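You operate a simulated robot arm through the tools that you are given. There is no shell and no other tool.

You run a simulated two-armed robot. Do the job below in one go: nothing can be reset, and whatever is moved stays where it is left.

TASK
Run the brass fitting in the descaling bath for 3 minutes.
Fine: lid shut for the run; when it shows DONE put the fitting back on the short grey mat and shut the lid. Set down upright: what you pick out.

Only the result counts: the job must be done as asked and must still hold three seconds after the hand-in. Knocking over, shifting, dropping, spilling or breaking anything else fails it. Lids that push on must go on centred and level and be pressed home; caps that screw on are set level and turned clockwise until they are tight.

THE ROBOT
Two 6-joint arms with two-finger grippers on one trunk that stands fixed in place. Base frame: the origin is at the foot of the trunk, x ahead of it, y to its left, z up. Readings come in m, degrees, newtons and seconds.
The left shoulder is at [0.03, 0.178, 0.863], the right one opposite. With the tool pointing down near the work surface each hand reaches from about 0.42 to 0.84 m from the base axis, measured 20 degrees to its own side. Payload 2.54 kg a hand.
The TCP of each hand is the grasp point between the finger pads, 0.03 m short of the fingertips. In the tool frame z runs along the fingers and y along their closing line. The gripper opens to 0.116 m; its body begins 0.095 m behind the TCP.
Orientation is that of the tool frame in the base frame, as a unit quaternion [w, x, y, z]. With the fingers straight down and closing along the base's y, the tool's x points along the base's -x, its y along +y and its z along -z.

THE INTERFACE
- The arms move only by the tool jog_arm. It takes "left_commands", "right_commands" or both (then of equal length, played together; a hand with none holds still); each is a list that holds one entry, the list of rows, each a list of 7 numbers: the opening, from 0 (shut) to 1 (fully open), then the shift along the tool's x, y, z in m, then the turn, a rotation vector about the tool's x, y, z in degrees. In form: [[[gripper, x, y, z, ax, ay, az], ...]]. A call has 1 to 20 rows; each row is the pose to reach, as a shift and turn from the pose commanded when the call began, along the tool's axes at that moment. A row lasts 0.2 s, in which the tool goes at most 0.05 m and 8.6 degrees; a call with a longer step from one row to the next is refused whole, and so is a gripper value outside its range. A pose out of reach is approached as far as the arm can. The call stops where the force on the tool passes 60 N (or 10 N more than at its start, if that is more) or the arm is blocked; 0.2 s more then pass. The fingers move at their own pace (about 0.153 m/s each) and stop on an object; they squeeze with about 35 N. The grip force told is the motor's: it shows also when the fingers shut on nothing. Time passes only in rows, and 0.2 s behind the last, so rows that repeat a pose let the fingers close. The reply holds the time, the measured pose of the TCP, the force on the tool along the base axes, the opening and the grip force, in the units named above and with some noise, with the torque about the TCP (base axes, N m) and any sound that the robot's microphone picked up.
- Cameras (640 x 400 px; columns grow to the right, rows downward): "scene" is now at [0.0463, -0.0236, 1.585]; the picture's right is [-0.31, -0.95, 0.00], its down [-0.73, 0.24, -0.64] and it looks along [0.61, -0.20, -0.76] (base axes); focal length 356 px, centre (320, 200). "left" rides on the left gripper at [0.069, 0.015, -0.122] in its tool frame; the picture's right is [-0.21, 0.98, 0.00], its down [-0.83, -0.18, -0.53] and it looks along [-0.52, -0.11, 0.85] (tool axes); focal length 251 px, centre (320, 200). "right" rides on the right gripper at [0.069, -0.015, -0.122] in its tool frame; the picture's right is [0.22, 0.98, 0.00], its down [-0.83, 0.18, -0.53] and it looks along [-0.52, 0.12, 0.85] (tool axes); focal length 251 px, centre (320, 200). There is no depth. A picture from a camera that has moved, and an enlarged one, comes with that camera's place and axes in the base frame and with its lens.
- camera(camera): a new picture of that camera. No time passes.
- move_column(by): moves the trunk up (or, below 0, down) by that many m; the arms and the scene camera ride with it, the base frame stays. It gives what a move gives, with no picture.
- turn_head(pan, tilt): turns the head with the scene camera to pan (to the left, within 143 degrees either way) and tilt (down, from -29 to 69), counted from straight ahead of the robot. It gives what a move gives.
- close_up(camera, box): a new picture of the part [left, top, right, bottom] of that camera's present view, enlarged. No time passes.
- hand_in(): hands the job in; it is judged then, once.

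Places have to be worked out from the pictures, the camera data and where the tool is seen. Open the grippers and draw the arms clear of the work before you hand the job in, unless the task says otherwise.

The tools are called as a command line: name --argument value ..., lists and objects as JSON in quotes. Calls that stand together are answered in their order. jog_arm: Moves the arms, as the interface text tells. Its arguments: {"type":"object","properties":{"left_commands":{"type":"array"},"right_commands":{"type":"array"}},"required":[]} The other tools are called the same way: move_column (by) moves the trunk up or down; turn_head (pan, tilt) turns the head that bears the scene camera; camera (camera) takes a picture; close_up (camera, box) takes an enlarged picture of a part of a camera's view; hand_in () hands the job in.

At the start:

```text
clock: 0.0
left_tool_pos: [0.5022, 0.1133, 1.0263]
left_tool_rot: [0.0, 0.001, 1.0, 0.0]
left_contact_force: [-0.2, 0.6, 0.2]
left_torque: [0.02, -0.01, 0.02]
left_opening: 0.1158
left_finger_force: 0.0
right_tool_pos: [0.4667, -0.3246, 1.0831]
right_tool_rot: [0.0, 0.0, 1.0, 0.0]
right_contact_force: [-0.1, -0.1, -0.5]
right_torque: [0.0, -0.03, 0.0]
right_opening: 0.116
right_finger_force: 0.0
trunk travel left (down, up): [-0.075, 0.465]
head pan, tilt (commanded): [-18.2, 49.8]
```

scene: 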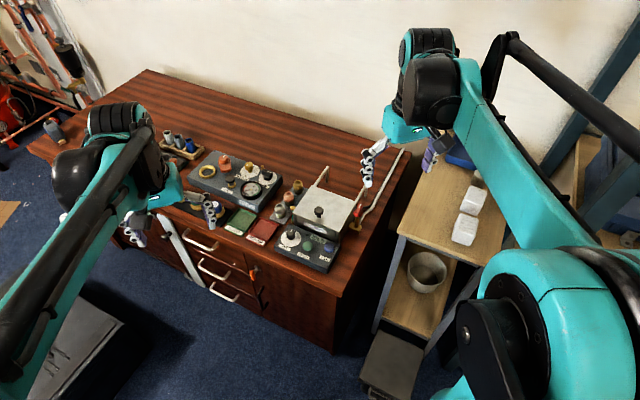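
right: 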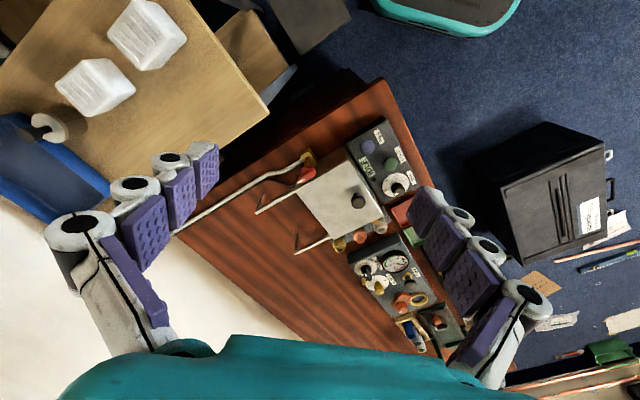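
left: 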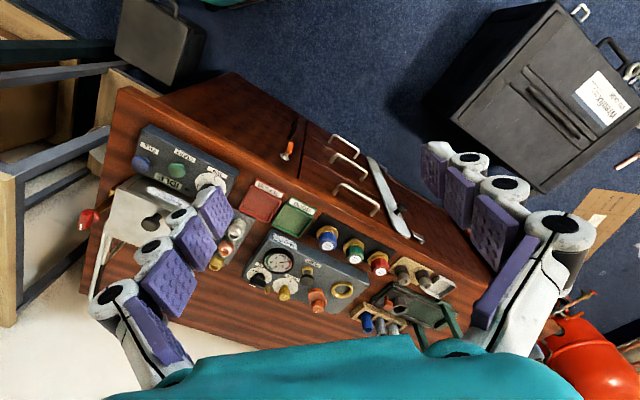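

The pictures show a workbench with a bath device with a lid, mats and several fittings. I take close-ups to see the details before moving.

close_up --camera "scene" --box '[160, 130, 400, 280]'

close_up --camera "left" --box '[80, 110, 320, 310]'

close_up --camera "right" --box '[240, 100, 480, 360]'

close_up --camera "left" --box '[240, 180, 480, 340]'

```text
2.67 times, centred on (280, 205) of scene
camera zoom: at [0.0463, -0.0236, 1.585], right [-0.31, -0.95, 0.0], down [-0.73, 0.24, -0.64], along [0.61, -0.2, -0.76], focal length 949 px, centre (427, 187)
```

zoom: 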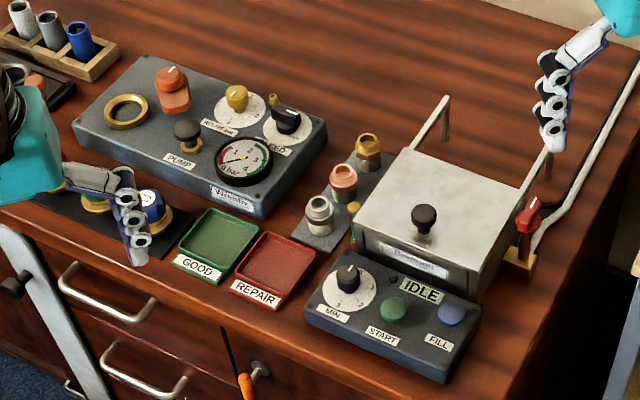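

```text
2.00 times, centred on (200, 210) of left
camera zoom: at [0.4334, 0.129, 1.1496], right [0.21, 0.98, 0.0], down [0.83, -0.18, 0.53], along [0.52, -0.11, -0.85], focal length 503 px, centre (560, 180)
```

zoom: 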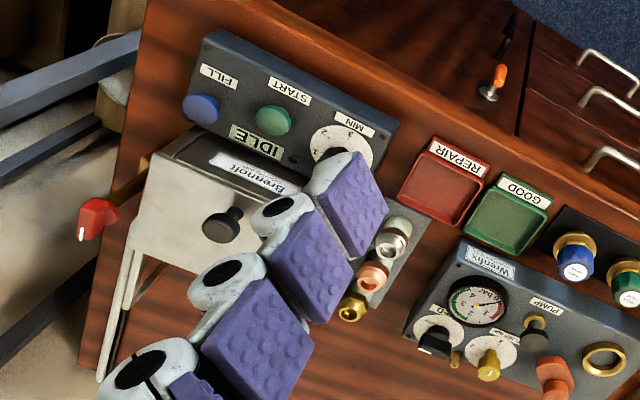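

```text
1.54 times, centred on (360, 230) of right
camera zoom: at [0.3963, -0.3376, 1.2049], right [-0.22, 0.98, 0.0], down [0.83, 0.18, 0.53], along [0.52, 0.12, -0.85], focal length 387 px, centre (258, 154)
```

zoom: 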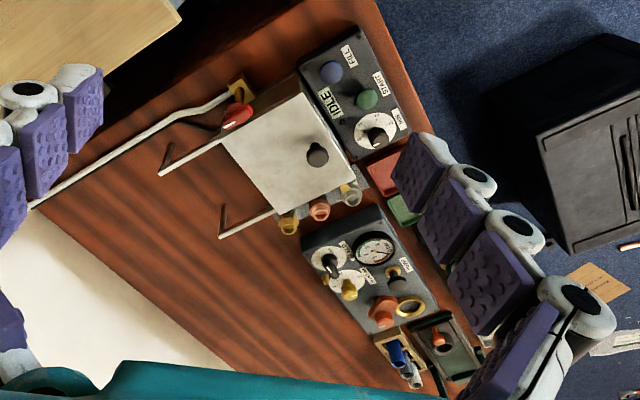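

```text
2.50 times, centred on (360, 260) of left
camera zoom: at [0.4334, 0.129, 1.1496], right [0.21, 0.98, 0.0], down [0.83, -0.18, 0.53], along [0.52, -0.11, -0.85], focal length 629 px, centre (220, 50)
```

zoom: 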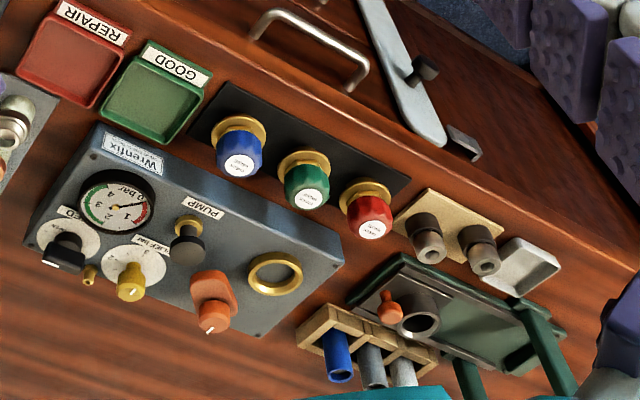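

I zoom in more on the bath, its panel and the fittings.

close_up --camera "scene" --box '[265, 215, 345, 275]'

close_up --camera "scene" --box '[270, 160, 380, 240]'

close_up --camera "left" --box '[80, 110, 200, 240]'

close_up --camera "right" --box '[290, 110, 430, 260]'

```text
6.67 times, centred on (305, 245) of scene
camera zoom: at [0.0463, -0.0236, 1.585], right [-0.31, -0.95, 0.0], down [-0.73, 0.24, -0.64], along [0.61, -0.2, -0.76], focal length 2372 px, centre (420, -100)
```

zoom: 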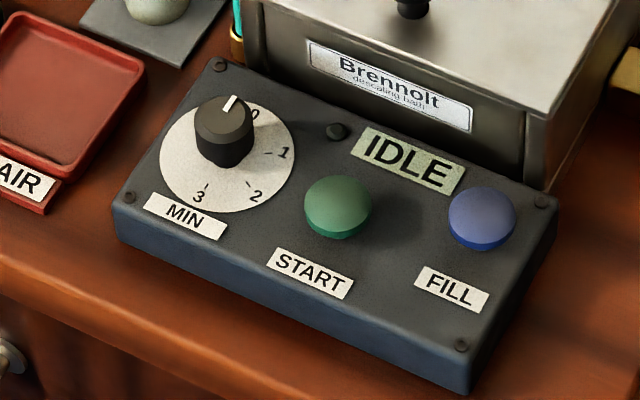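

```text
5.00 times, centred on (325, 200) of scene
camera zoom: at [0.0463, -0.0236, 1.585], right [-0.31, -0.95, 0.0], down [-0.73, 0.24, -0.64], along [0.61, -0.2, -0.76], focal length 1779 px, centre (295, 200)
```

zoom: 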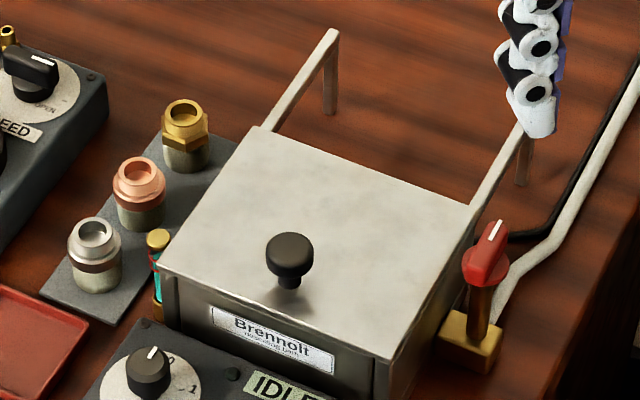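

```text
3.08 times, centred on (140, 175) of left
camera zoom: at [0.4334, 0.129, 1.1496], right [0.21, 0.98, 0.0], down [0.83, -0.18, 0.53], along [0.52, -0.11, -0.85], focal length 774 px, centre (874, 277)
```

zoom: 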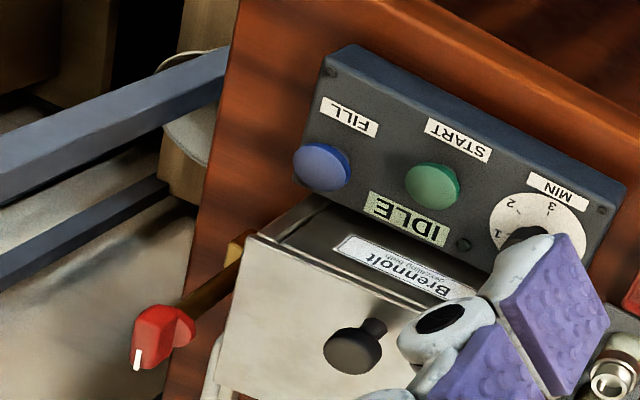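

```text
2.67 times, centred on (360, 185) of right
camera zoom: at [0.3963, -0.3376, 1.2049], right [-0.22, 0.98, 0.0], down [0.83, 0.18, 0.53], along [0.52, 0.12, -0.85], focal length 670 px, centre (213, 240)
```

zoom: 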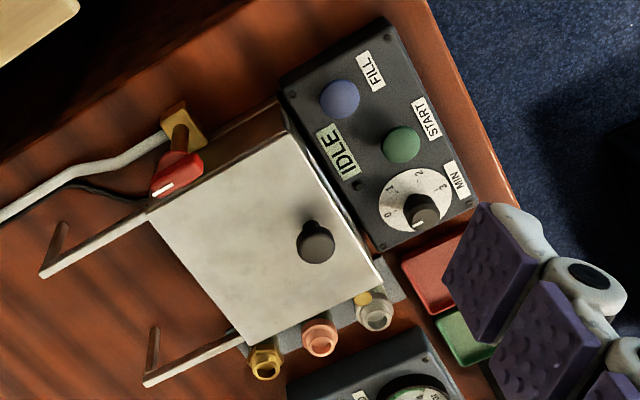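

The bath is turned about 45° to the base: its lid centre is near (0.65,-0.235), the knob near (0.624,-0.211,0.82), and two rails run back. I look closer at the lid, sight glass and valve.

close_up --camera "scene" --box '[285, 195, 317, 225]'

close_up --camera "scene" --box '[340, 200, 380, 240]'

close_up --camera "scene" --box '[272, 175, 312, 225]'

close_up --camera "right" --box '[290, 150, 330, 190]'

close_up --camera "left" --box '[60, 170, 200, 260]'

```text
13.33 times, centred on (301, 210) of scene
camera zoom: at [0.0463, -0.0236, 1.585], right [-0.31, -0.95, 0.0], down [-0.73, 0.24, -0.64], along [0.61, -0.2, -0.76], focal length 4743 px, centre (573, 67)
```

zoom: 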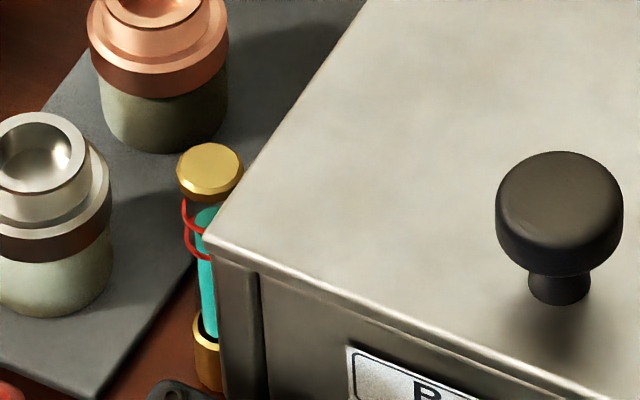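

```text
10.00 times, centred on (360, 220) of scene
camera zoom: at [0.0463, -0.0236, 1.585], right [-0.31, -0.95, 0.0], down [-0.73, 0.24, -0.64], along [0.61, -0.2, -0.76], focal length 3557 px, centre (-80, 0)
```

zoom: 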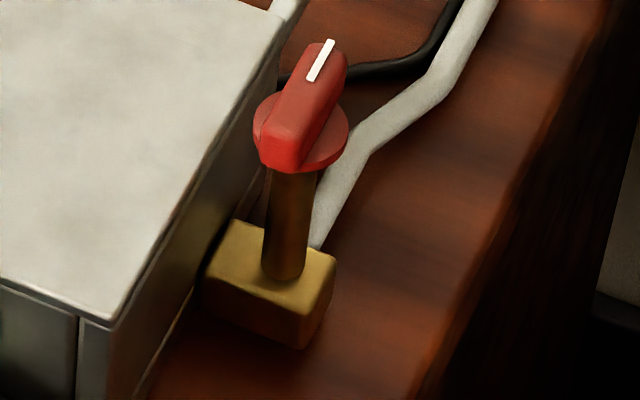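

```text
8.00 times, centred on (292, 200) of scene
camera zoom: at [0.0463, -0.0236, 1.585], right [-0.31, -0.95, 0.0], down [-0.73, 0.24, -0.64], along [0.61, -0.2, -0.76], focal length 2846 px, centre (544, 200)
```

zoom: 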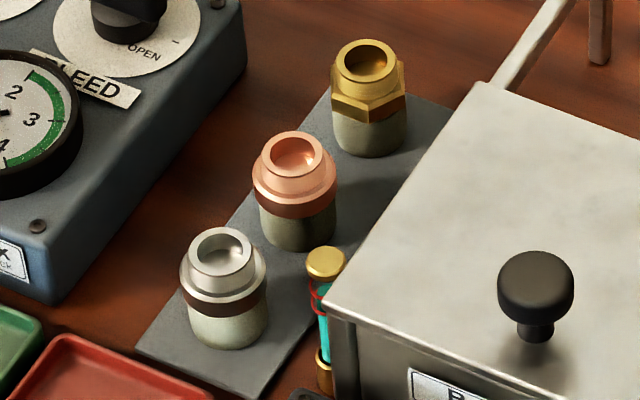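

```text
10.00 times, centred on (310, 170) of right
camera zoom: at [0.3963, -0.3376, 1.2049], right [-0.22, 0.98, 0.0], down [0.83, 0.18, 0.53], along [0.52, 0.12, -0.85], focal length 2514 px, centre (420, 500)
```

zoom: 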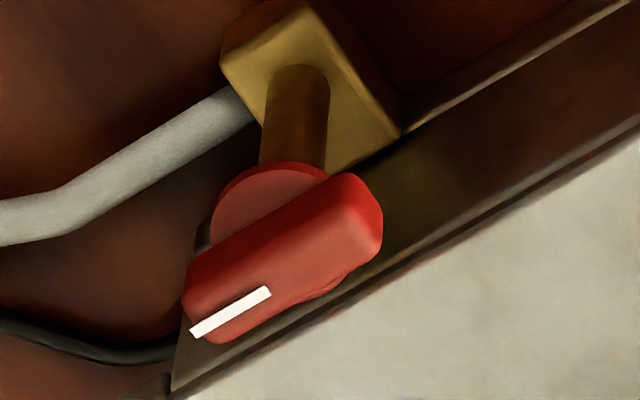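

```text
4.44 times, centred on (130, 215) of left
camera zoom: at [0.4334, 0.129, 1.1496], right [0.21, 0.98, 0.0], down [0.83, -0.18, 0.53], along [0.52, -0.11, -0.85], focal length 1118 px, centre (1164, 133)
```

zoom: 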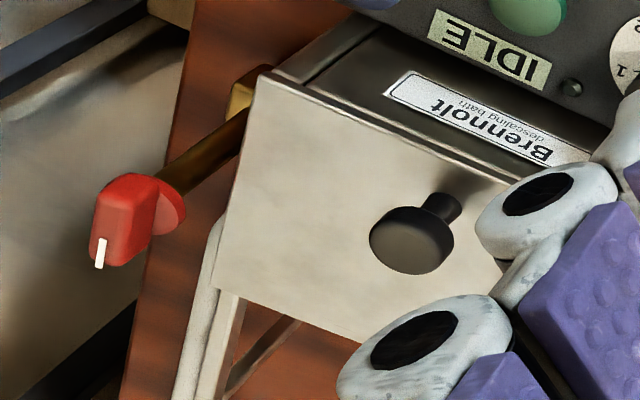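

I zoom hard on the sight glass to read the level against the red rings, and on the gap under the lid edge.

close_up --camera "scene" --box '[288, 204, 298, 226]'

close_up --camera "left" --box '[180, 200, 240, 240]'

close_up --camera "scene" --box '[274, 220, 306, 244]'

```text
16.00 times, centred on (293, 215) of scene
camera zoom: at [0.0463, -0.0236, 1.585], right [-0.31, -0.95, 0.0], down [-0.73, 0.24, -0.64], along [0.61, -0.2, -0.76], focal length 5692 px, centre (752, -40)
```

zoom: 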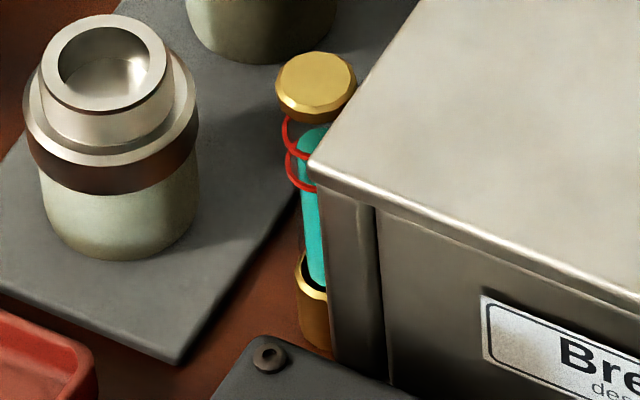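

```text
10.00 times, centred on (210, 220) of left
camera zoom: at [0.4334, 0.129, 1.1496], right [0.21, 0.98, 0.0], down [0.83, -0.18, 0.53], along [0.52, -0.11, -0.85], focal length 2514 px, centre (1420, 0)
```

zoom: 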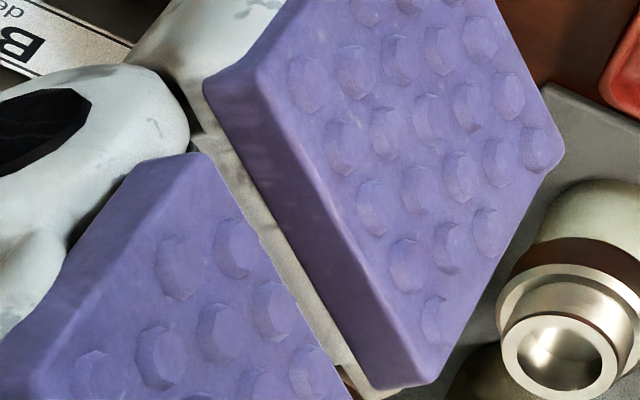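

```text
16.00 times, centred on (290, 232) of scene
camera zoom: at [0.0463, -0.0236, 1.585], right [-0.31, -0.95, 0.0], down [-0.73, 0.24, -0.64], along [0.61, -0.2, -0.76], focal length 5692 px, centre (800, -312)
```

zoom: 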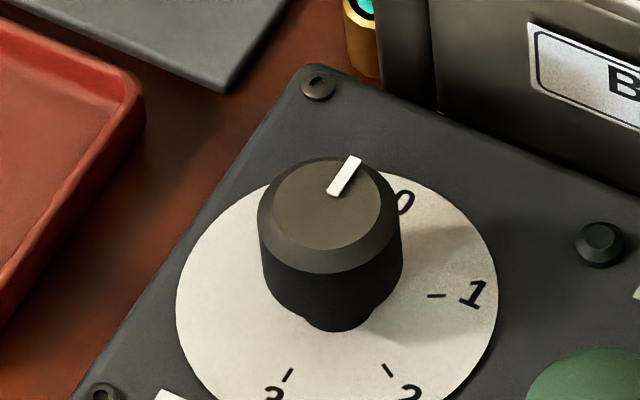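

The level looks to be between the two red rings and the dial pointer is on 0, with 60° per minute clockwise. I bring the right hand over the bath, yawed 45° to line up with it, for a close look.

jog_arm --right_commands '[[[1, -0.018, 0.012, 0.01, 0, 0, 5.6], [1, -0.036, 0.025, 0.02, 0, 0, 11.2], [1, -0.055, 0.04, 0.03, 0, 0, 16.9], [1, -0.075, 0.055, 0.04, 0, 0, 22.5], [1, -0.095, 0.07, 0.05, 0, 0, 28.1], [1, -0.115, 0.085, 0.06, 0, 0, 33.7], [1, -0.135, 0.1, 0.07, 0, 0, 39.4], [1, -0.157, 0.114, 0.083, 0, 0, 45], [1, -0.157, 0.114, 0.083, 0, 0, 45]]]'

```text
clock: 2.0
left_tool_pos: [0.5015, 0.114, 1.0274]
left_tool_rot: [-0.001, -0.001, 1.0, 0.0]
left_contact_force: [0.1, -0.5, 0.1]
left_torque: [0.04, 0.02, -0.04]
left_opening: 0.1158
left_finger_force: 0.1
right_tool_pos: [0.6246, -0.2081, 1.0013]
right_tool_rot: [0.0, 0.382, 0.924, 0.001]
right_contact_force: [-0.8, -0.2, 0.0]
right_torque: [-0.01, 0.02, 0.0]
right_opening: 0.1156
right_finger_force: 0.0
trunk travel left (down, up): [-0.075, 0.465]
head pan, tilt (commanded): [-18.2, 49.8]
```

The hand is over the bath with the yaw as intended. I take pictures from the right wrist and scene cameras.

camera --camera "right"

camera --camera "left"

camera --camera "scene"

```text
taken
camera right: at [0.5642, -0.1679, 1.1233], right [0.54, 0.84, 0.0], down [0.71, -0.46, 0.53], along [0.45, -0.29, -0.85], focal length 251 px, centre (320, 200)
```

right: 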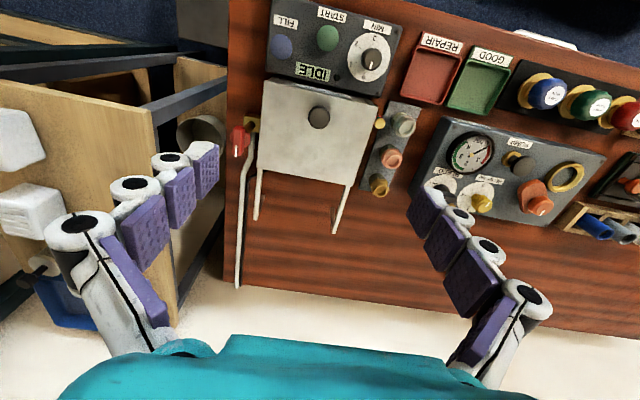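

```text
taken
camera left: at [0.4331, 0.1289, 1.1497], right [0.21, 0.98, 0.0], down [0.83, -0.18, 0.53], along [0.52, -0.11, -0.85], focal length 251 px, centre (320, 200)
```

left: 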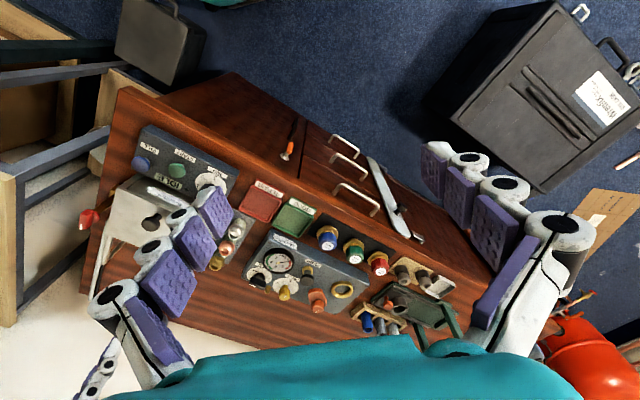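

```text
taken
camera scene: at [0.0458, -0.0237, 1.585], right [-0.31, -0.95, 0.0], down [-0.73, 0.24, -0.65], along [0.61, -0.2, -0.76], focal length 356 px, centre (320, 200)
```

scene: 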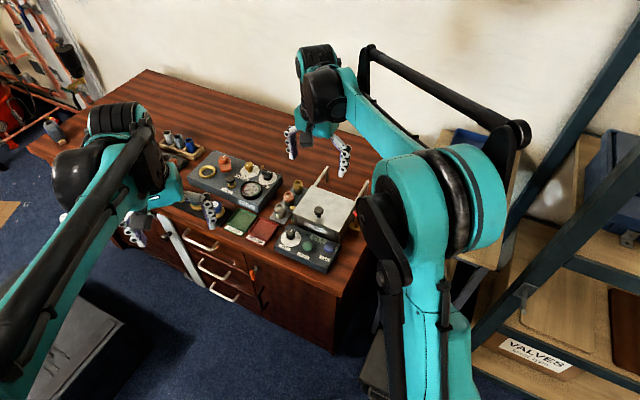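

The hand hovers above the bath, lid rails visible. I zoom in with the right wrist camera on lid, rails, panel and fittings.

close_up --camera "right" --box '[225, 70, 385, 240]'

close_up --camera "right" --box '[350, 90, 440, 200]'

close_up --camera "right" --box '[255, 0, 405, 100]'

close_up --camera "scene" --box '[270, 160, 380, 270]'

```text
2.35 times, centred on (305, 155) of right
camera zoom: at [0.5642, -0.1679, 1.1233], right [0.54, 0.84, 0.0], down [0.71, -0.46, 0.53], along [0.45, -0.29, -0.85], focal length 592 px, centre (355, 306)
```

zoom: 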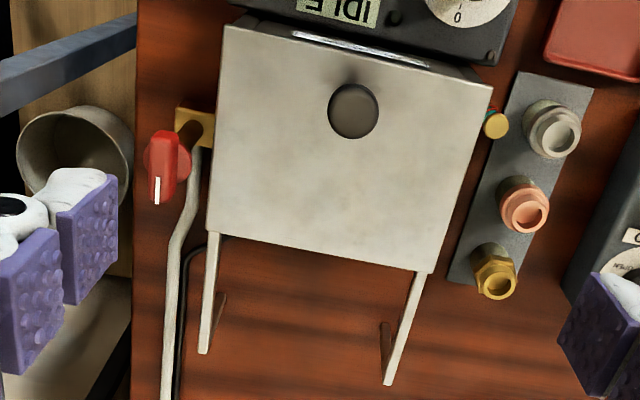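

```text
3.64 times, centred on (395, 145) of right
camera zoom: at [0.5642, -0.1679, 1.1233], right [0.54, 0.84, 0.0], down [0.71, -0.46, 0.53], along [0.45, -0.29, -0.85], focal length 914 px, centre (47, 400)
```

zoom: 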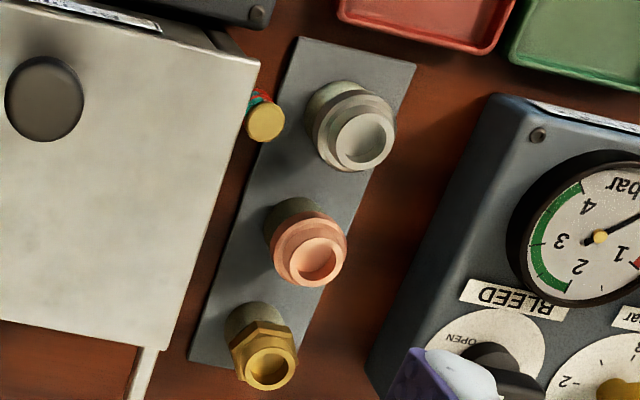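

```text
4.00 times, centred on (330, 50) of right
camera zoom: at [0.5642, -0.1679, 1.1233], right [0.54, 0.84, 0.0], down [0.71, -0.46, 0.53], along [0.45, -0.29, -0.85], focal length 1006 px, centre (280, 800)
```

zoom: 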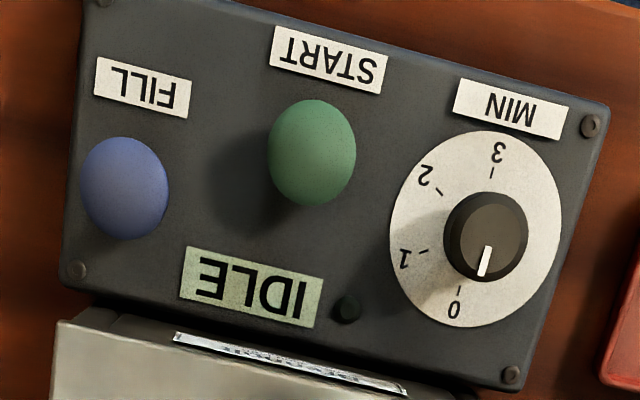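

```text
3.64 times, centred on (325, 215) of scene
camera zoom: at [0.0458, -0.0237, 1.585], right [-0.31, -0.95, 0.0], down [-0.73, 0.24, -0.65], along [0.61, -0.2, -0.76], focal length 1294 px, centre (302, 146)
```

zoom: 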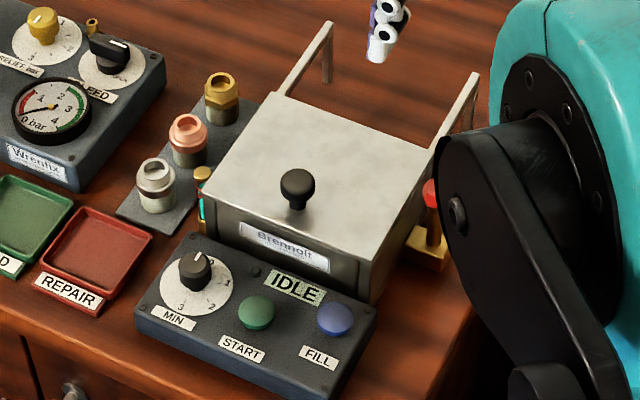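

Triangulating with the two wrist views, the lid top is at z≈0.777 and the knob top at about (0.630,-0.211,0.801). I lower the open right hand to about 0.86 above the knob and check the alignment.

jog_arm --right_commands '[[[1, -0.003, 0.001, 0.04, 0, 0, 0], [1, -0.006, 0.002, 0.08, 0, 0, 0], [1, -0.006, 0.002, 0.115, 0, 0, 0], [1, -0.006, 0.002, 0.14, 0, 0, 0], [1, -0.006, 0.002, 0.14, 0, 0, 0]]]'

camera --camera "right"

close_up --camera "scene" --box '[270, 140, 390, 260]'

```text
clock: 3.2
left_tool_pos: [0.5028, 0.1136, 1.0272]
left_tool_rot: [0.0, 0.001, 1.0, 0.0]
left_contact_force: [-0.5, -1.0, 0.1]
left_torque: [0.0, 0.0, 0.03]
left_opening: 0.1159
left_finger_force: 0.0
right_tool_pos: [0.6285, -0.2105, 0.8595]
right_tool_rot: [0.0, 0.383, 0.924, 0.0]
right_contact_force: [-0.1, 0.5, 0.5]
right_torque: [0.01, -0.04, 0.0]
right_opening: 0.1159
right_finger_force: 0.1
trunk travel left (down, up): [-0.075, 0.465]
head pan, tilt (commanded): [-18.2, 49.8]
```

```text
taken
camera right: at [0.5683, -0.1704, 0.9824], right [0.54, 0.84, 0.0], down [0.71, -0.46, 0.53], along [0.45, -0.29, -0.85], focal length 251 px, centre (320, 200)
```

right: 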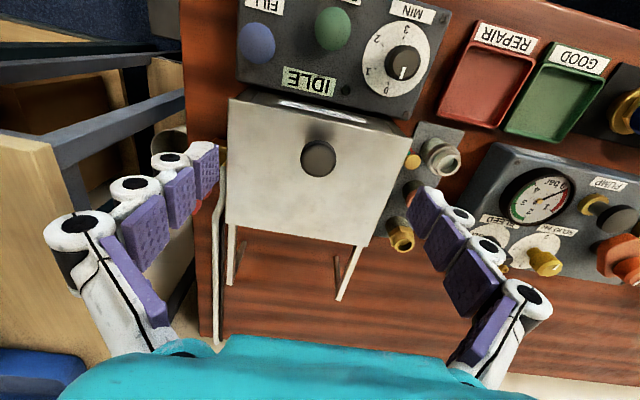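

```text
3.33 times, centred on (330, 200) of scene
camera zoom: at [0.0461, -0.0235, 1.585], right [-0.31, -0.95, 0.0], down [-0.73, 0.24, -0.65], along [0.61, -0.2, -0.76], focal length 1186 px, centre (287, 200)
```

zoom: 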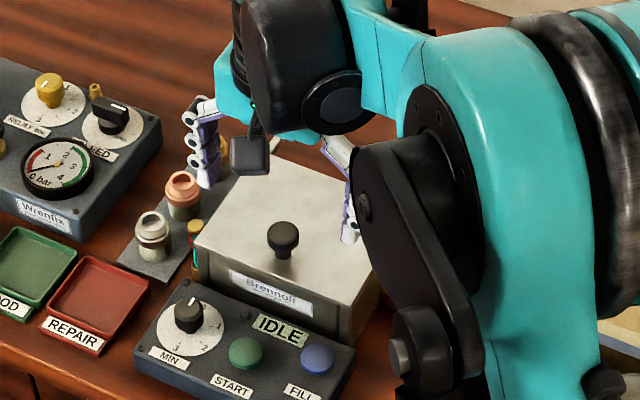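

The knob sits straight below the tool axis, consistent with (0.631,-0.211). I lower to z≈0.813 with fingers half-open, then close on the knob.

jog_arm --right_commands '[[[0.6, -0.001, 0.002, 0.02, 0, 0, 0], [0.6, -0.001, 0.002, 0.035, 0, 0, 0], [0.6, -0.001, 0.002, 0.046, 0, 0, 0], [0.6, -0.001, 0.002, 0.046, 0, 0, 0], [0.0, -0.001, 0.002, 0.046, 0, 0, 0], [0.0, -0.001, 0.002, 0.046, 0, 0, 0], [0.0, -0.001, 0.002, 0.046, 0, 0, 0]]]'

camera --camera "right"

close_up --camera "scene" --box '[270, 140, 390, 260]'

```text
clock: 4.8
left_tool_pos: [0.502, 0.1128, 1.0271]
left_tool_rot: [0.0, 0.0, 1.0, 0.001]
left_contact_force: [0.3, 1.0, 0.7]
left_torque: [0.01, 0.02, 0.03]
left_opening: 0.1162
left_finger_force: 0.0
right_tool_pos: [0.6295, -0.2123, 0.8152]
right_tool_rot: [0.0, 0.383, 0.924, 0.0]
right_contact_force: [-4.2, -4.2, 0.7]
right_torque: [-0.05, 0.09, -0.05]
right_opening: 0.0248
right_finger_force: 45.0
trunk travel left (down, up): [-0.075, 0.465]
head pan, tilt (commanded): [-18.2, 49.8]
```

```text
taken
camera right: at [0.5699, -0.1723, 0.9379], right [0.54, 0.84, 0.0], down [0.71, -0.46, 0.53], along [0.45, -0.29, -0.85], focal length 251 px, centre (320, 200)
```

right: 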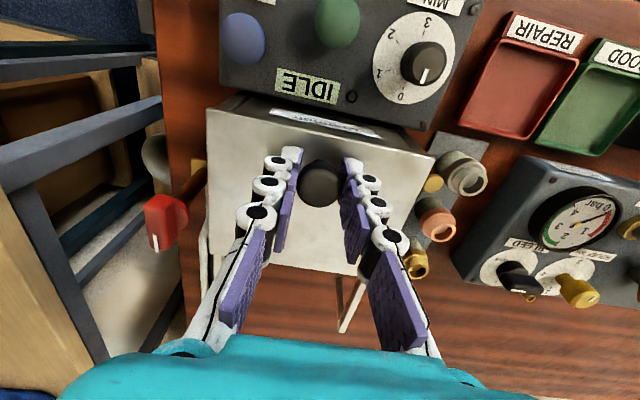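

```text
3.33 times, centred on (330, 200) of scene
camera zoom: at [0.0457, -0.024, 1.585], right [-0.31, -0.95, 0.0], down [-0.73, 0.24, -0.65], along [0.61, -0.2, -0.76], focal length 1186 px, centre (287, 200)
```

zoom: 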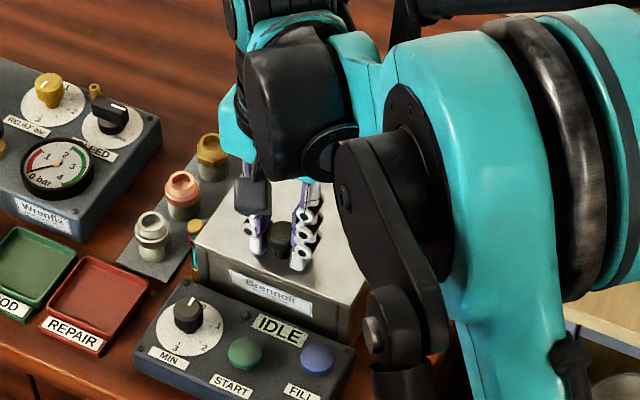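

The knob is gripped (opening 0.025). I slide the lid back 3 cm along the rails (tool −x) and check the forces.

jog_arm --right_commands '[[[0, -0.006, -0.001, 0, 0, 0, 0], [0, -0.012, -0.001, 0, 0, 0, 0], [0, -0.018, -0.001, 0, 0, 0, 0], [0, -0.024, -0.001, 0, 0, 0, 0], [0, -0.03, -0.001, 0, 0, 0, 0]]]'

close_up --camera "right" --box '[180, 60, 480, 300]'

```text
clock: 6.0
left_tool_pos: [0.5019, 0.114, 1.0268]
left_tool_rot: [0.001, -0.001, 1.0, 0.0]
left_contact_force: [-0.1, 0.3, 0.0]
left_torque: [0.03, -0.01, 0.02]
left_opening: 0.116
left_finger_force: 0.1
right_tool_pos: [0.6489, -0.2335, 0.815]
right_tool_rot: [0.001, 0.383, 0.924, 0.001]
right_contact_force: [1.3, 1.5, 24.7]
right_torque: [0.16, 0.02, 0.05]
right_opening: 0.025
right_finger_force: 45.0
trunk travel left (down, up): [-0.075, 0.465]
head pan, tilt (commanded): [-18.2, 49.8]
```

```text
1.67 times, centred on (330, 180) of right
camera zoom: at [0.5905, -0.1933, 0.9375], right [0.54, 0.84, 0.0], down [0.71, -0.45, 0.54], along [0.45, -0.29, -0.84], focal length 419 px, centre (303, 233)
```

zoom: 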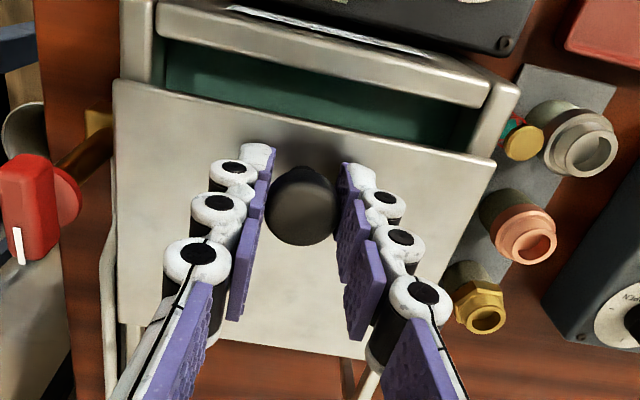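

The lid slides back and the green bath interior shows, but the tool feels 25 N upward. I continue backward in small steps while easing the hand up a few mm.

jog_arm --right_commands '[[[0, 0, 0, -0.002, 0, 0, 0], [0, -0.006, 0, -0.003, 0, 0, 0], [0, -0.012, 0, -0.003, 0, 0, 0]]]'

close_up --camera "scene" --box '[270, 140, 390, 260]'

```text
clock: 6.8
left_tool_pos: [0.5032, 0.1141, 1.0262]
left_tool_rot: [-0.001, -0.002, 1.0, 0.0]
left_contact_force: [-0.4, -0.7, -0.4]
left_torque: [0.05, -0.02, 0.0]
left_opening: 0.116
left_finger_force: 0.0
right_tool_pos: [0.6588, -0.2416, 0.8156]
right_tool_rot: [0.0, 0.382, 0.924, 0.001]
right_contact_force: [4.9, 5.5, -0.6]
right_torque: [-0.5, -0.69, 0.02]
right_opening: 0.0249
right_finger_force: 45.4
trunk travel left (down, up): [-0.075, 0.465]
head pan, tilt (commanded): [-18.2, 49.8]
```

```text
3.33 times, centred on (330, 200) of scene
camera zoom: at [0.0469, -0.0229, 1.5849], right [-0.31, -0.95, 0.0], down [-0.73, 0.24, -0.64], along [0.61, -0.2, -0.76], focal length 1186 px, centre (287, 200)
```

zoom: 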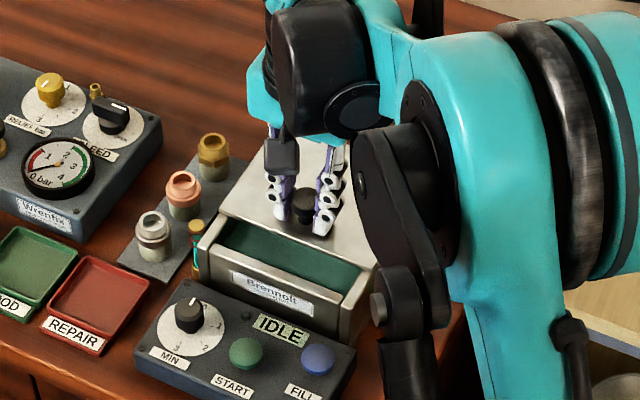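

The upward force is gone and the lid moves freely. I slide it back a further 7 cm.

jog_arm --right_commands '[[[0, -0.008, 0.001, 0, 0, 0, 0], [0, -0.016, 0.001, 0, 0, 0, 0], [0, -0.024, 0.001, 0, 0, 0, 0], [0, -0.032, 0.001, 0, 0, 0, 0], [0, -0.04, 0.001, 0, 0, 0, 0], [0, -0.047, 0.001, 0, 0, 0, 0], [0, -0.054, 0.001, 0, 0, 0, 0], [0, -0.06, 0.001, 0, 0, 0, 0], [0, -0.066, 0.001, 0, 0, 0, 0], [0, -0.07, 0.001, 0, 0, 0, 0]]]'

camera --camera "right"

close_up --camera "scene" --box '[270, 140, 390, 260]'

```text
clock: 9.0
left_tool_pos: [0.5012, 0.1135, 1.0283]
left_tool_rot: [0.001, 0.0, 1.0, 0.001]
left_contact_force: [0.5, -0.6, 0.5]
left_torque: [0.0, 0.02, 0.02]
left_opening: 0.1158
left_finger_force: 0.1
right_tool_pos: [0.7076, -0.289, 0.8175]
right_tool_rot: [-0.003, 0.381, 0.924, 0.0]
right_contact_force: [-33.5, 11.3, -11.1]
right_torque: [0.25, 0.52, 0.0]
right_opening: 0.0255
right_finger_force: 44.7
trunk travel left (down, up): [-0.075, 0.465]
head pan, tilt (commanded): [-18.2, 49.8]
```

```text
taken
camera right: at [0.648, -0.2501, 0.9407], right [0.54, 0.84, 0.0], down [0.72, -0.46, 0.53], along [0.45, -0.29, -0.85], focal length 251 px, centre (320, 200)
```

right: 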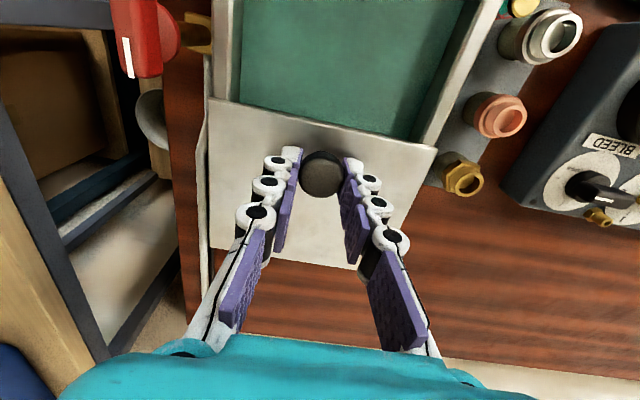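

```text
3.33 times, centred on (330, 200) of scene
camera zoom: at [0.0435, -0.0226, 1.5851], right [-0.31, -0.95, 0.0], down [-0.73, 0.24, -0.65], along [0.61, -0.2, -0.76], focal length 1186 px, centre (287, 200)
```

zoom: 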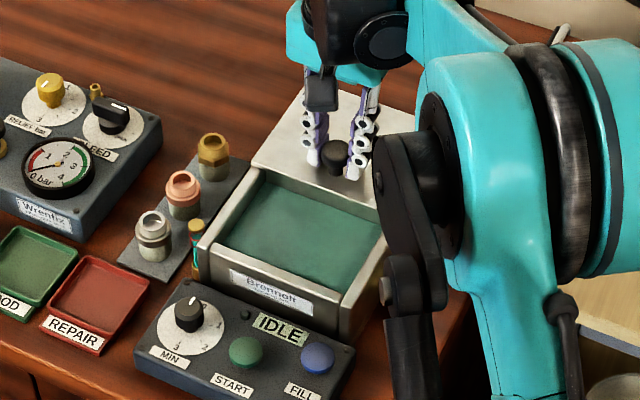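

The lid is at its back stop (35 N opposing) and the bath is fully uncovered. I back off a few mm, release the knob and lift.

jog_arm --right_commands '[[[0, 0.003, 0, 0, 0, 0, 0], [0, 0.003, 0, 0, 0, 0, 0], [0.5, 0.003, 0, 0, 0, 0, 0], [0.5, 0.003, 0, 0, 0, 0, 0], [0.5, 0.003, 0, -0.03, 0, 0, 0], [0.5, 0.003, 0, -0.07, 0, 0, 0], [0.5, 0.003, 0, -0.11, 0, 0, 0], [0.5, 0.003, 0, -0.15, 0, 0, 0]]]'

camera --camera "right"

close_up --camera "scene" --box '[270, 140, 390, 260]'

```text
clock: 10.8
left_tool_pos: [0.5032, 0.1135, 1.0272]
left_tool_rot: [-0.001, 0.0, 1.0, 0.001]
left_contact_force: [0.7, -0.4, -0.4]
left_torque: [0.01, -0.03, 0.0]
left_opening: 0.1159
left_finger_force: 0.0
right_tool_pos: [0.7036, -0.2909, 0.9699]
right_tool_rot: [-0.001, 0.382, 0.924, 0.001]
right_contact_force: [-0.6, 0.5, 0.5]
right_torque: [-0.01, 0.0, -0.01]
right_opening: 0.0579
right_finger_force: 0.0
trunk travel left (down, up): [-0.075, 0.465]
head pan, tilt (commanded): [-18.2, 49.8]
```

```text
taken
camera right: at [0.6451, -0.2511, 1.0914], right [0.54, 0.84, 0.0], down [0.71, -0.45, 0.53], along [0.45, -0.29, -0.85], focal length 251 px, centre (320, 200)
```

right: 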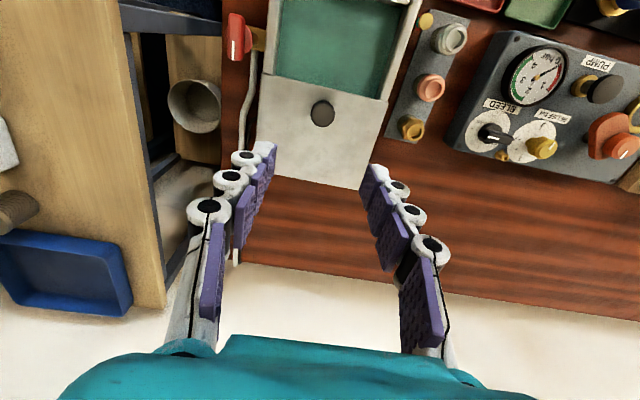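

```text
3.33 times, centred on (330, 200) of scene
camera zoom: at [0.0455, -0.0233, 1.585], right [-0.31, -0.95, 0.0], down [-0.73, 0.24, -0.65], along [0.61, -0.2, -0.76], focal length 1186 px, centre (287, 200)
```

zoom: 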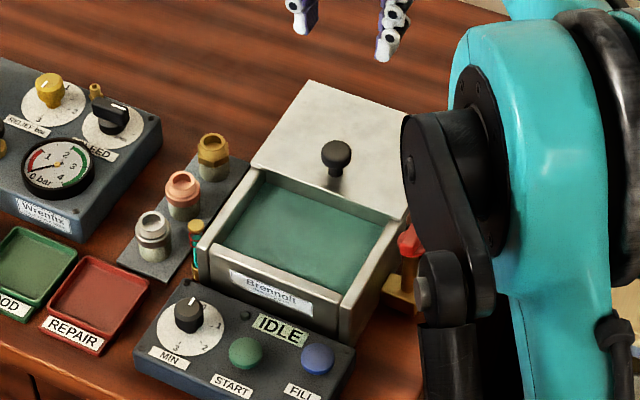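

The lid stays open. I zoom into the bath interior and the sight glass.

close_up --camera "scene" --box '[300, 190, 356, 236]'

close_up --camera "right" --box '[250, 0, 430, 120]'

close_up --camera "scene" --box '[284, 196, 304, 226]'

close_up --camera "left" --box '[80, 120, 260, 290]'

```text
8.70 times, centred on (328, 213) of scene
camera zoom: at [0.0455, -0.0233, 1.585], right [-0.31, -0.95, 0.0], down [-0.73, 0.24, -0.65], along [0.61, -0.2, -0.76], focal length 3093 px, centre (250, 87)
```

zoom: 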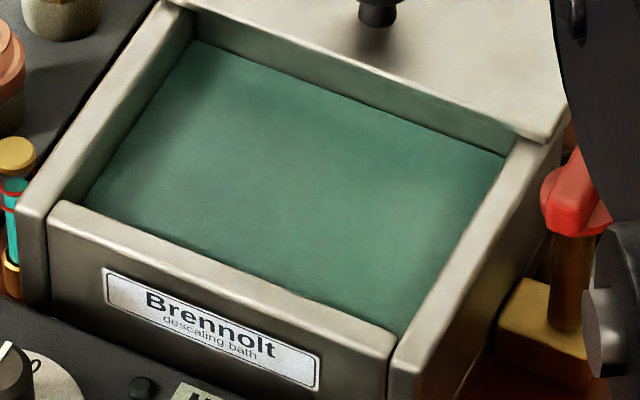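

```text
3.33 times, centred on (340, 60) of right
camera zoom: at [0.6451, -0.2511, 1.0914], right [0.54, 0.84, 0.0], down [0.71, -0.45, 0.53], along [0.45, -0.29, -0.85], focal length 838 px, centre (253, 667)
```

zoom: 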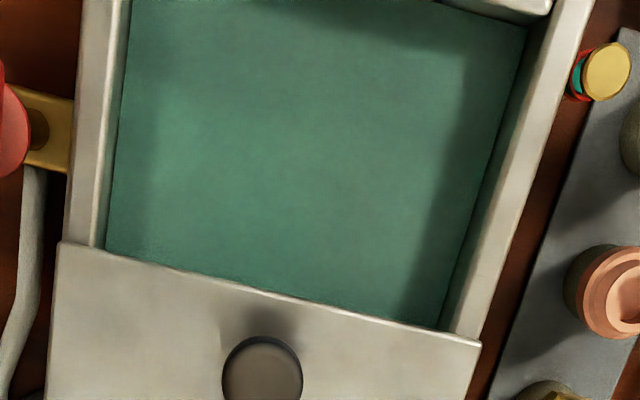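

```text
13.33 times, centred on (294, 211) of scene
camera zoom: at [0.0455, -0.0233, 1.585], right [-0.31, -0.95, 0.0], down [-0.73, 0.24, -0.65], along [0.61, -0.2, -0.76], focal length 4743 px, centre (667, 53)
```

zoom: 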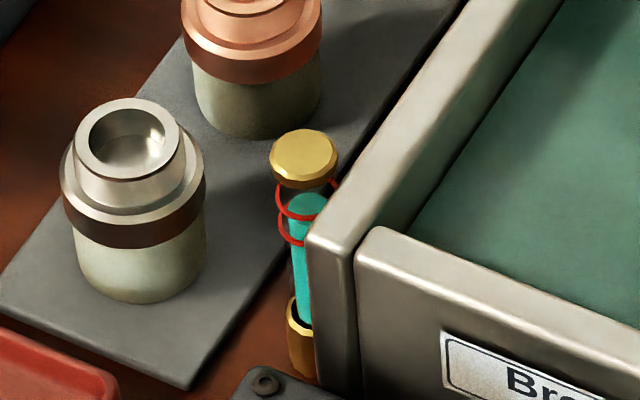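

```text
2.35 times, centred on (170, 205) of left
camera zoom: at [0.4329, 0.1292, 1.1498], right [0.21, 0.98, 0.0], down [0.83, -0.18, 0.53], along [0.52, -0.11, -0.85], focal length 592 px, centre (673, 188)
```

zoom: 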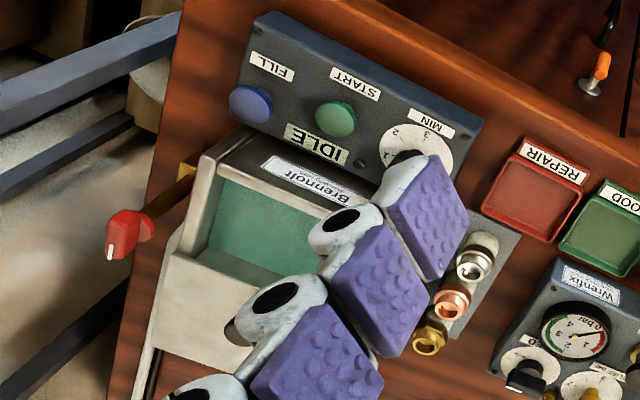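

The bath is filled with green liquid and the sight-glass level sits between the red rings, so no filling is needed. I now move the right hand near the brass fitting, yawing back to 0 so the fingers will clear the lid and the copper fitting.

jog_arm --right_commands '[[[0.5, 0.004, 0.015, 0.003, 0, 0, -6.5], [0.5, 0.008, 0.03, 0.006, 0, 0, -13], [0.5, 0.012, 0.045, 0.009, 0, 0, -19.5], [0.5, 0.016, 0.06, 0.012, 0, 0, -26], [0.5, 0.02, 0.075, 0.015, 0, 0, -32.5], [0.5, 0.024, 0.088, 0.018, 0, 0, -39], [0.5, 0.028, 0.099, 0.02, 0, 0, -45], [0.5, 0.028, 0.099, 0.02, 0, 0, -45]]]'

camera --camera "right"

close_up --camera "right" --box '[220, 80, 380, 200]'

camera --camera "scene"

```text
clock: 12.6
left_tool_pos: [0.5014, 0.1135, 1.0266]
left_tool_rot: [0.0, 0.001, 1.0, -0.001]
left_contact_force: [0.3, 0.5, 0.6]
left_torque: [0.01, 0.01, 0.0]
left_opening: 0.1162
left_finger_force: 0.1
right_tool_pos: [0.7582, -0.1998, 0.944]
right_tool_rot: [-0.001, -0.001, 1.0, 0.0]
right_contact_force: [-0.6, 0.0, 0.2]
right_torque: [-0.02, -0.01, -0.05]
right_opening: 0.0581
right_finger_force: 0.1
trunk travel left (down, up): [-0.075, 0.465]
head pan, tilt (commanded): [-18.2, 49.8]
```

```text
taken
camera right: at [0.688, -0.2136, 1.0679], right [-0.22, 0.98, 0.0], down [0.83, 0.18, 0.53], along [0.52, 0.12, -0.85], focal length 251 px, centre (320, 200)
```

right: 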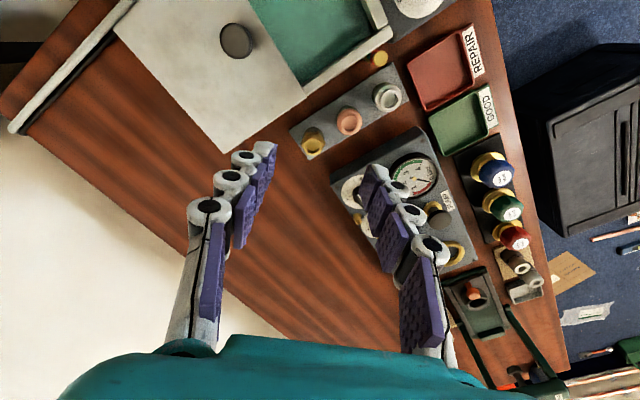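

```text
3.33 times, centred on (300, 140) of right
camera zoom: at [0.688, -0.2136, 1.0679], right [-0.22, 0.98, 0.0], down [0.83, 0.18, 0.53], along [0.52, 0.12, -0.85], focal length 838 px, centre (387, 400)
```

zoom: 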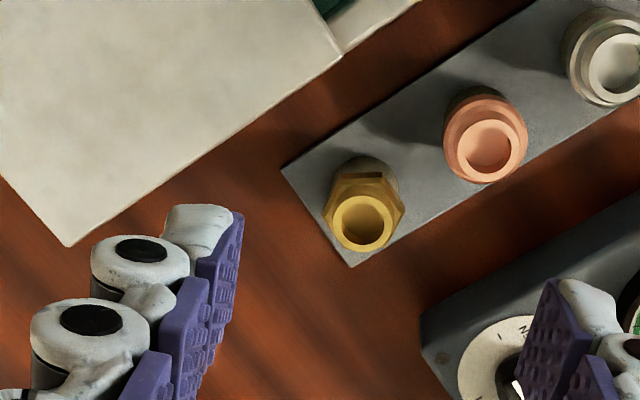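

```text
taken
camera scene: at [0.0463, -0.0237, 1.585], right [-0.31, -0.95, 0.0], down [-0.73, 0.24, -0.64], along [0.61, -0.2, -0.76], focal length 356 px, centre (320, 200)
```

scene: 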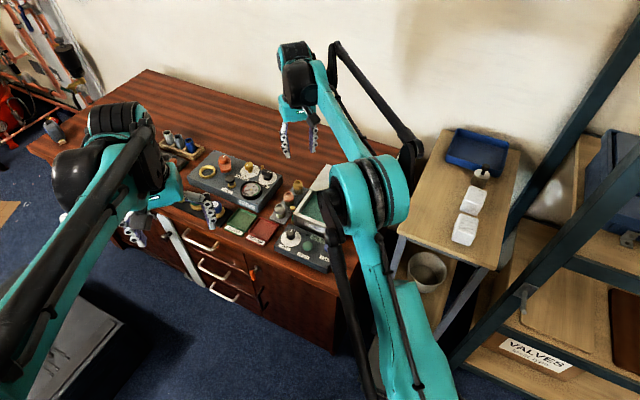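

Triangulated, the brass fitting is at (0.804,-0.198) with top at z≈0.747 and mat top ≈0.703. I move above it at z≈0.86 with the opening reduced to check reach and alignment.

jog_arm --right_commands '[[[0.45, -0.015, 0.001, 0.025, 0, 0, 0], [0.45, -0.03, 0.001, 0.05, 0, 0, 0], [0.45, -0.046, 0.002, 0.084, 0, 0, 0], [0.45, -0.046, 0.002, 0.084, 0, 0, 0]]]'

camera --camera "right"

close_up --camera "right" --box '[220, 80, 420, 220]'

close_up --camera "scene" --box '[240, 140, 340, 220]'

```text
clock: 13.6
left_tool_pos: [0.5025, 0.1131, 1.0273]
left_tool_rot: [0.001, 0.0, 1.0, -0.001]
left_contact_force: [-0.8, -0.7, 0.2]
left_torque: [-0.01, -0.03, 0.01]
left_opening: 0.1159
left_finger_force: 0.0
right_tool_pos: [0.8008, -0.198, 0.8607]
right_tool_rot: [0.0, 0.0, 1.0, 0.0]
right_contact_force: [0.6, -0.3, 1.3]
right_torque: [-0.02, -0.02, -0.01]
right_opening: 0.0524
right_finger_force: 0.0
trunk travel left (down, up): [-0.075, 0.465]
head pan, tilt (commanded): [-18.2, 49.8]
```

```text
taken
camera right: at [0.7319, -0.2133, 0.9835], right [-0.22, 0.98, 0.0], down [0.83, 0.18, 0.53], along [0.52, 0.11, -0.85], focal length 251 px, centre (320, 200)
```

right: 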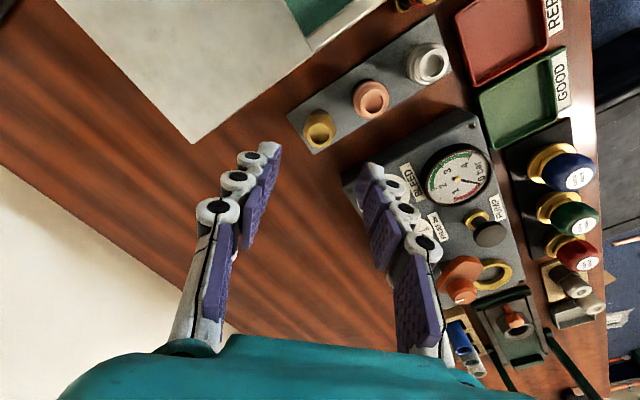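

```text
2.86 times, centred on (320, 150) of right
camera zoom: at [0.7319, -0.2133, 0.9835], right [-0.22, 0.98, 0.0], down [0.83, 0.18, 0.53], along [0.52, 0.11, -0.85], focal length 718 px, centre (320, 343)
```

zoom: 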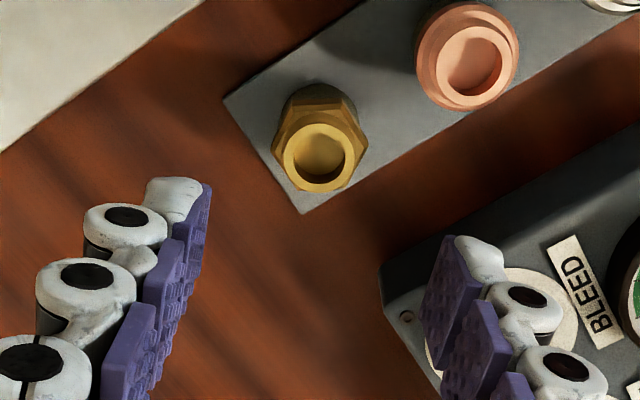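

```text
5.00 times, centred on (290, 180) of scene
camera zoom: at [0.0454, -0.0233, 1.5851], right [-0.31, -0.95, 0.0], down [-0.73, 0.24, -0.65], along [0.61, -0.2, -0.76], focal length 1779 px, centre (470, 300)
```

zoom: 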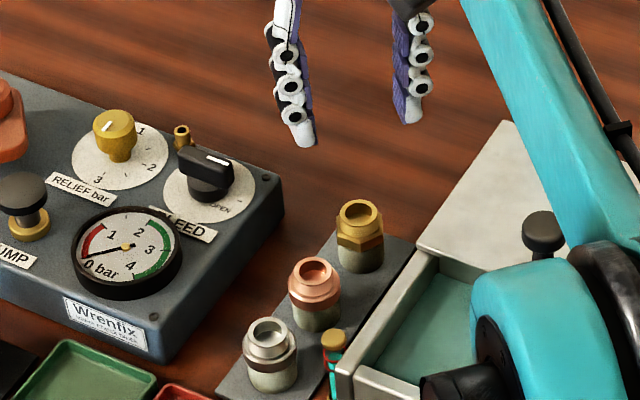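

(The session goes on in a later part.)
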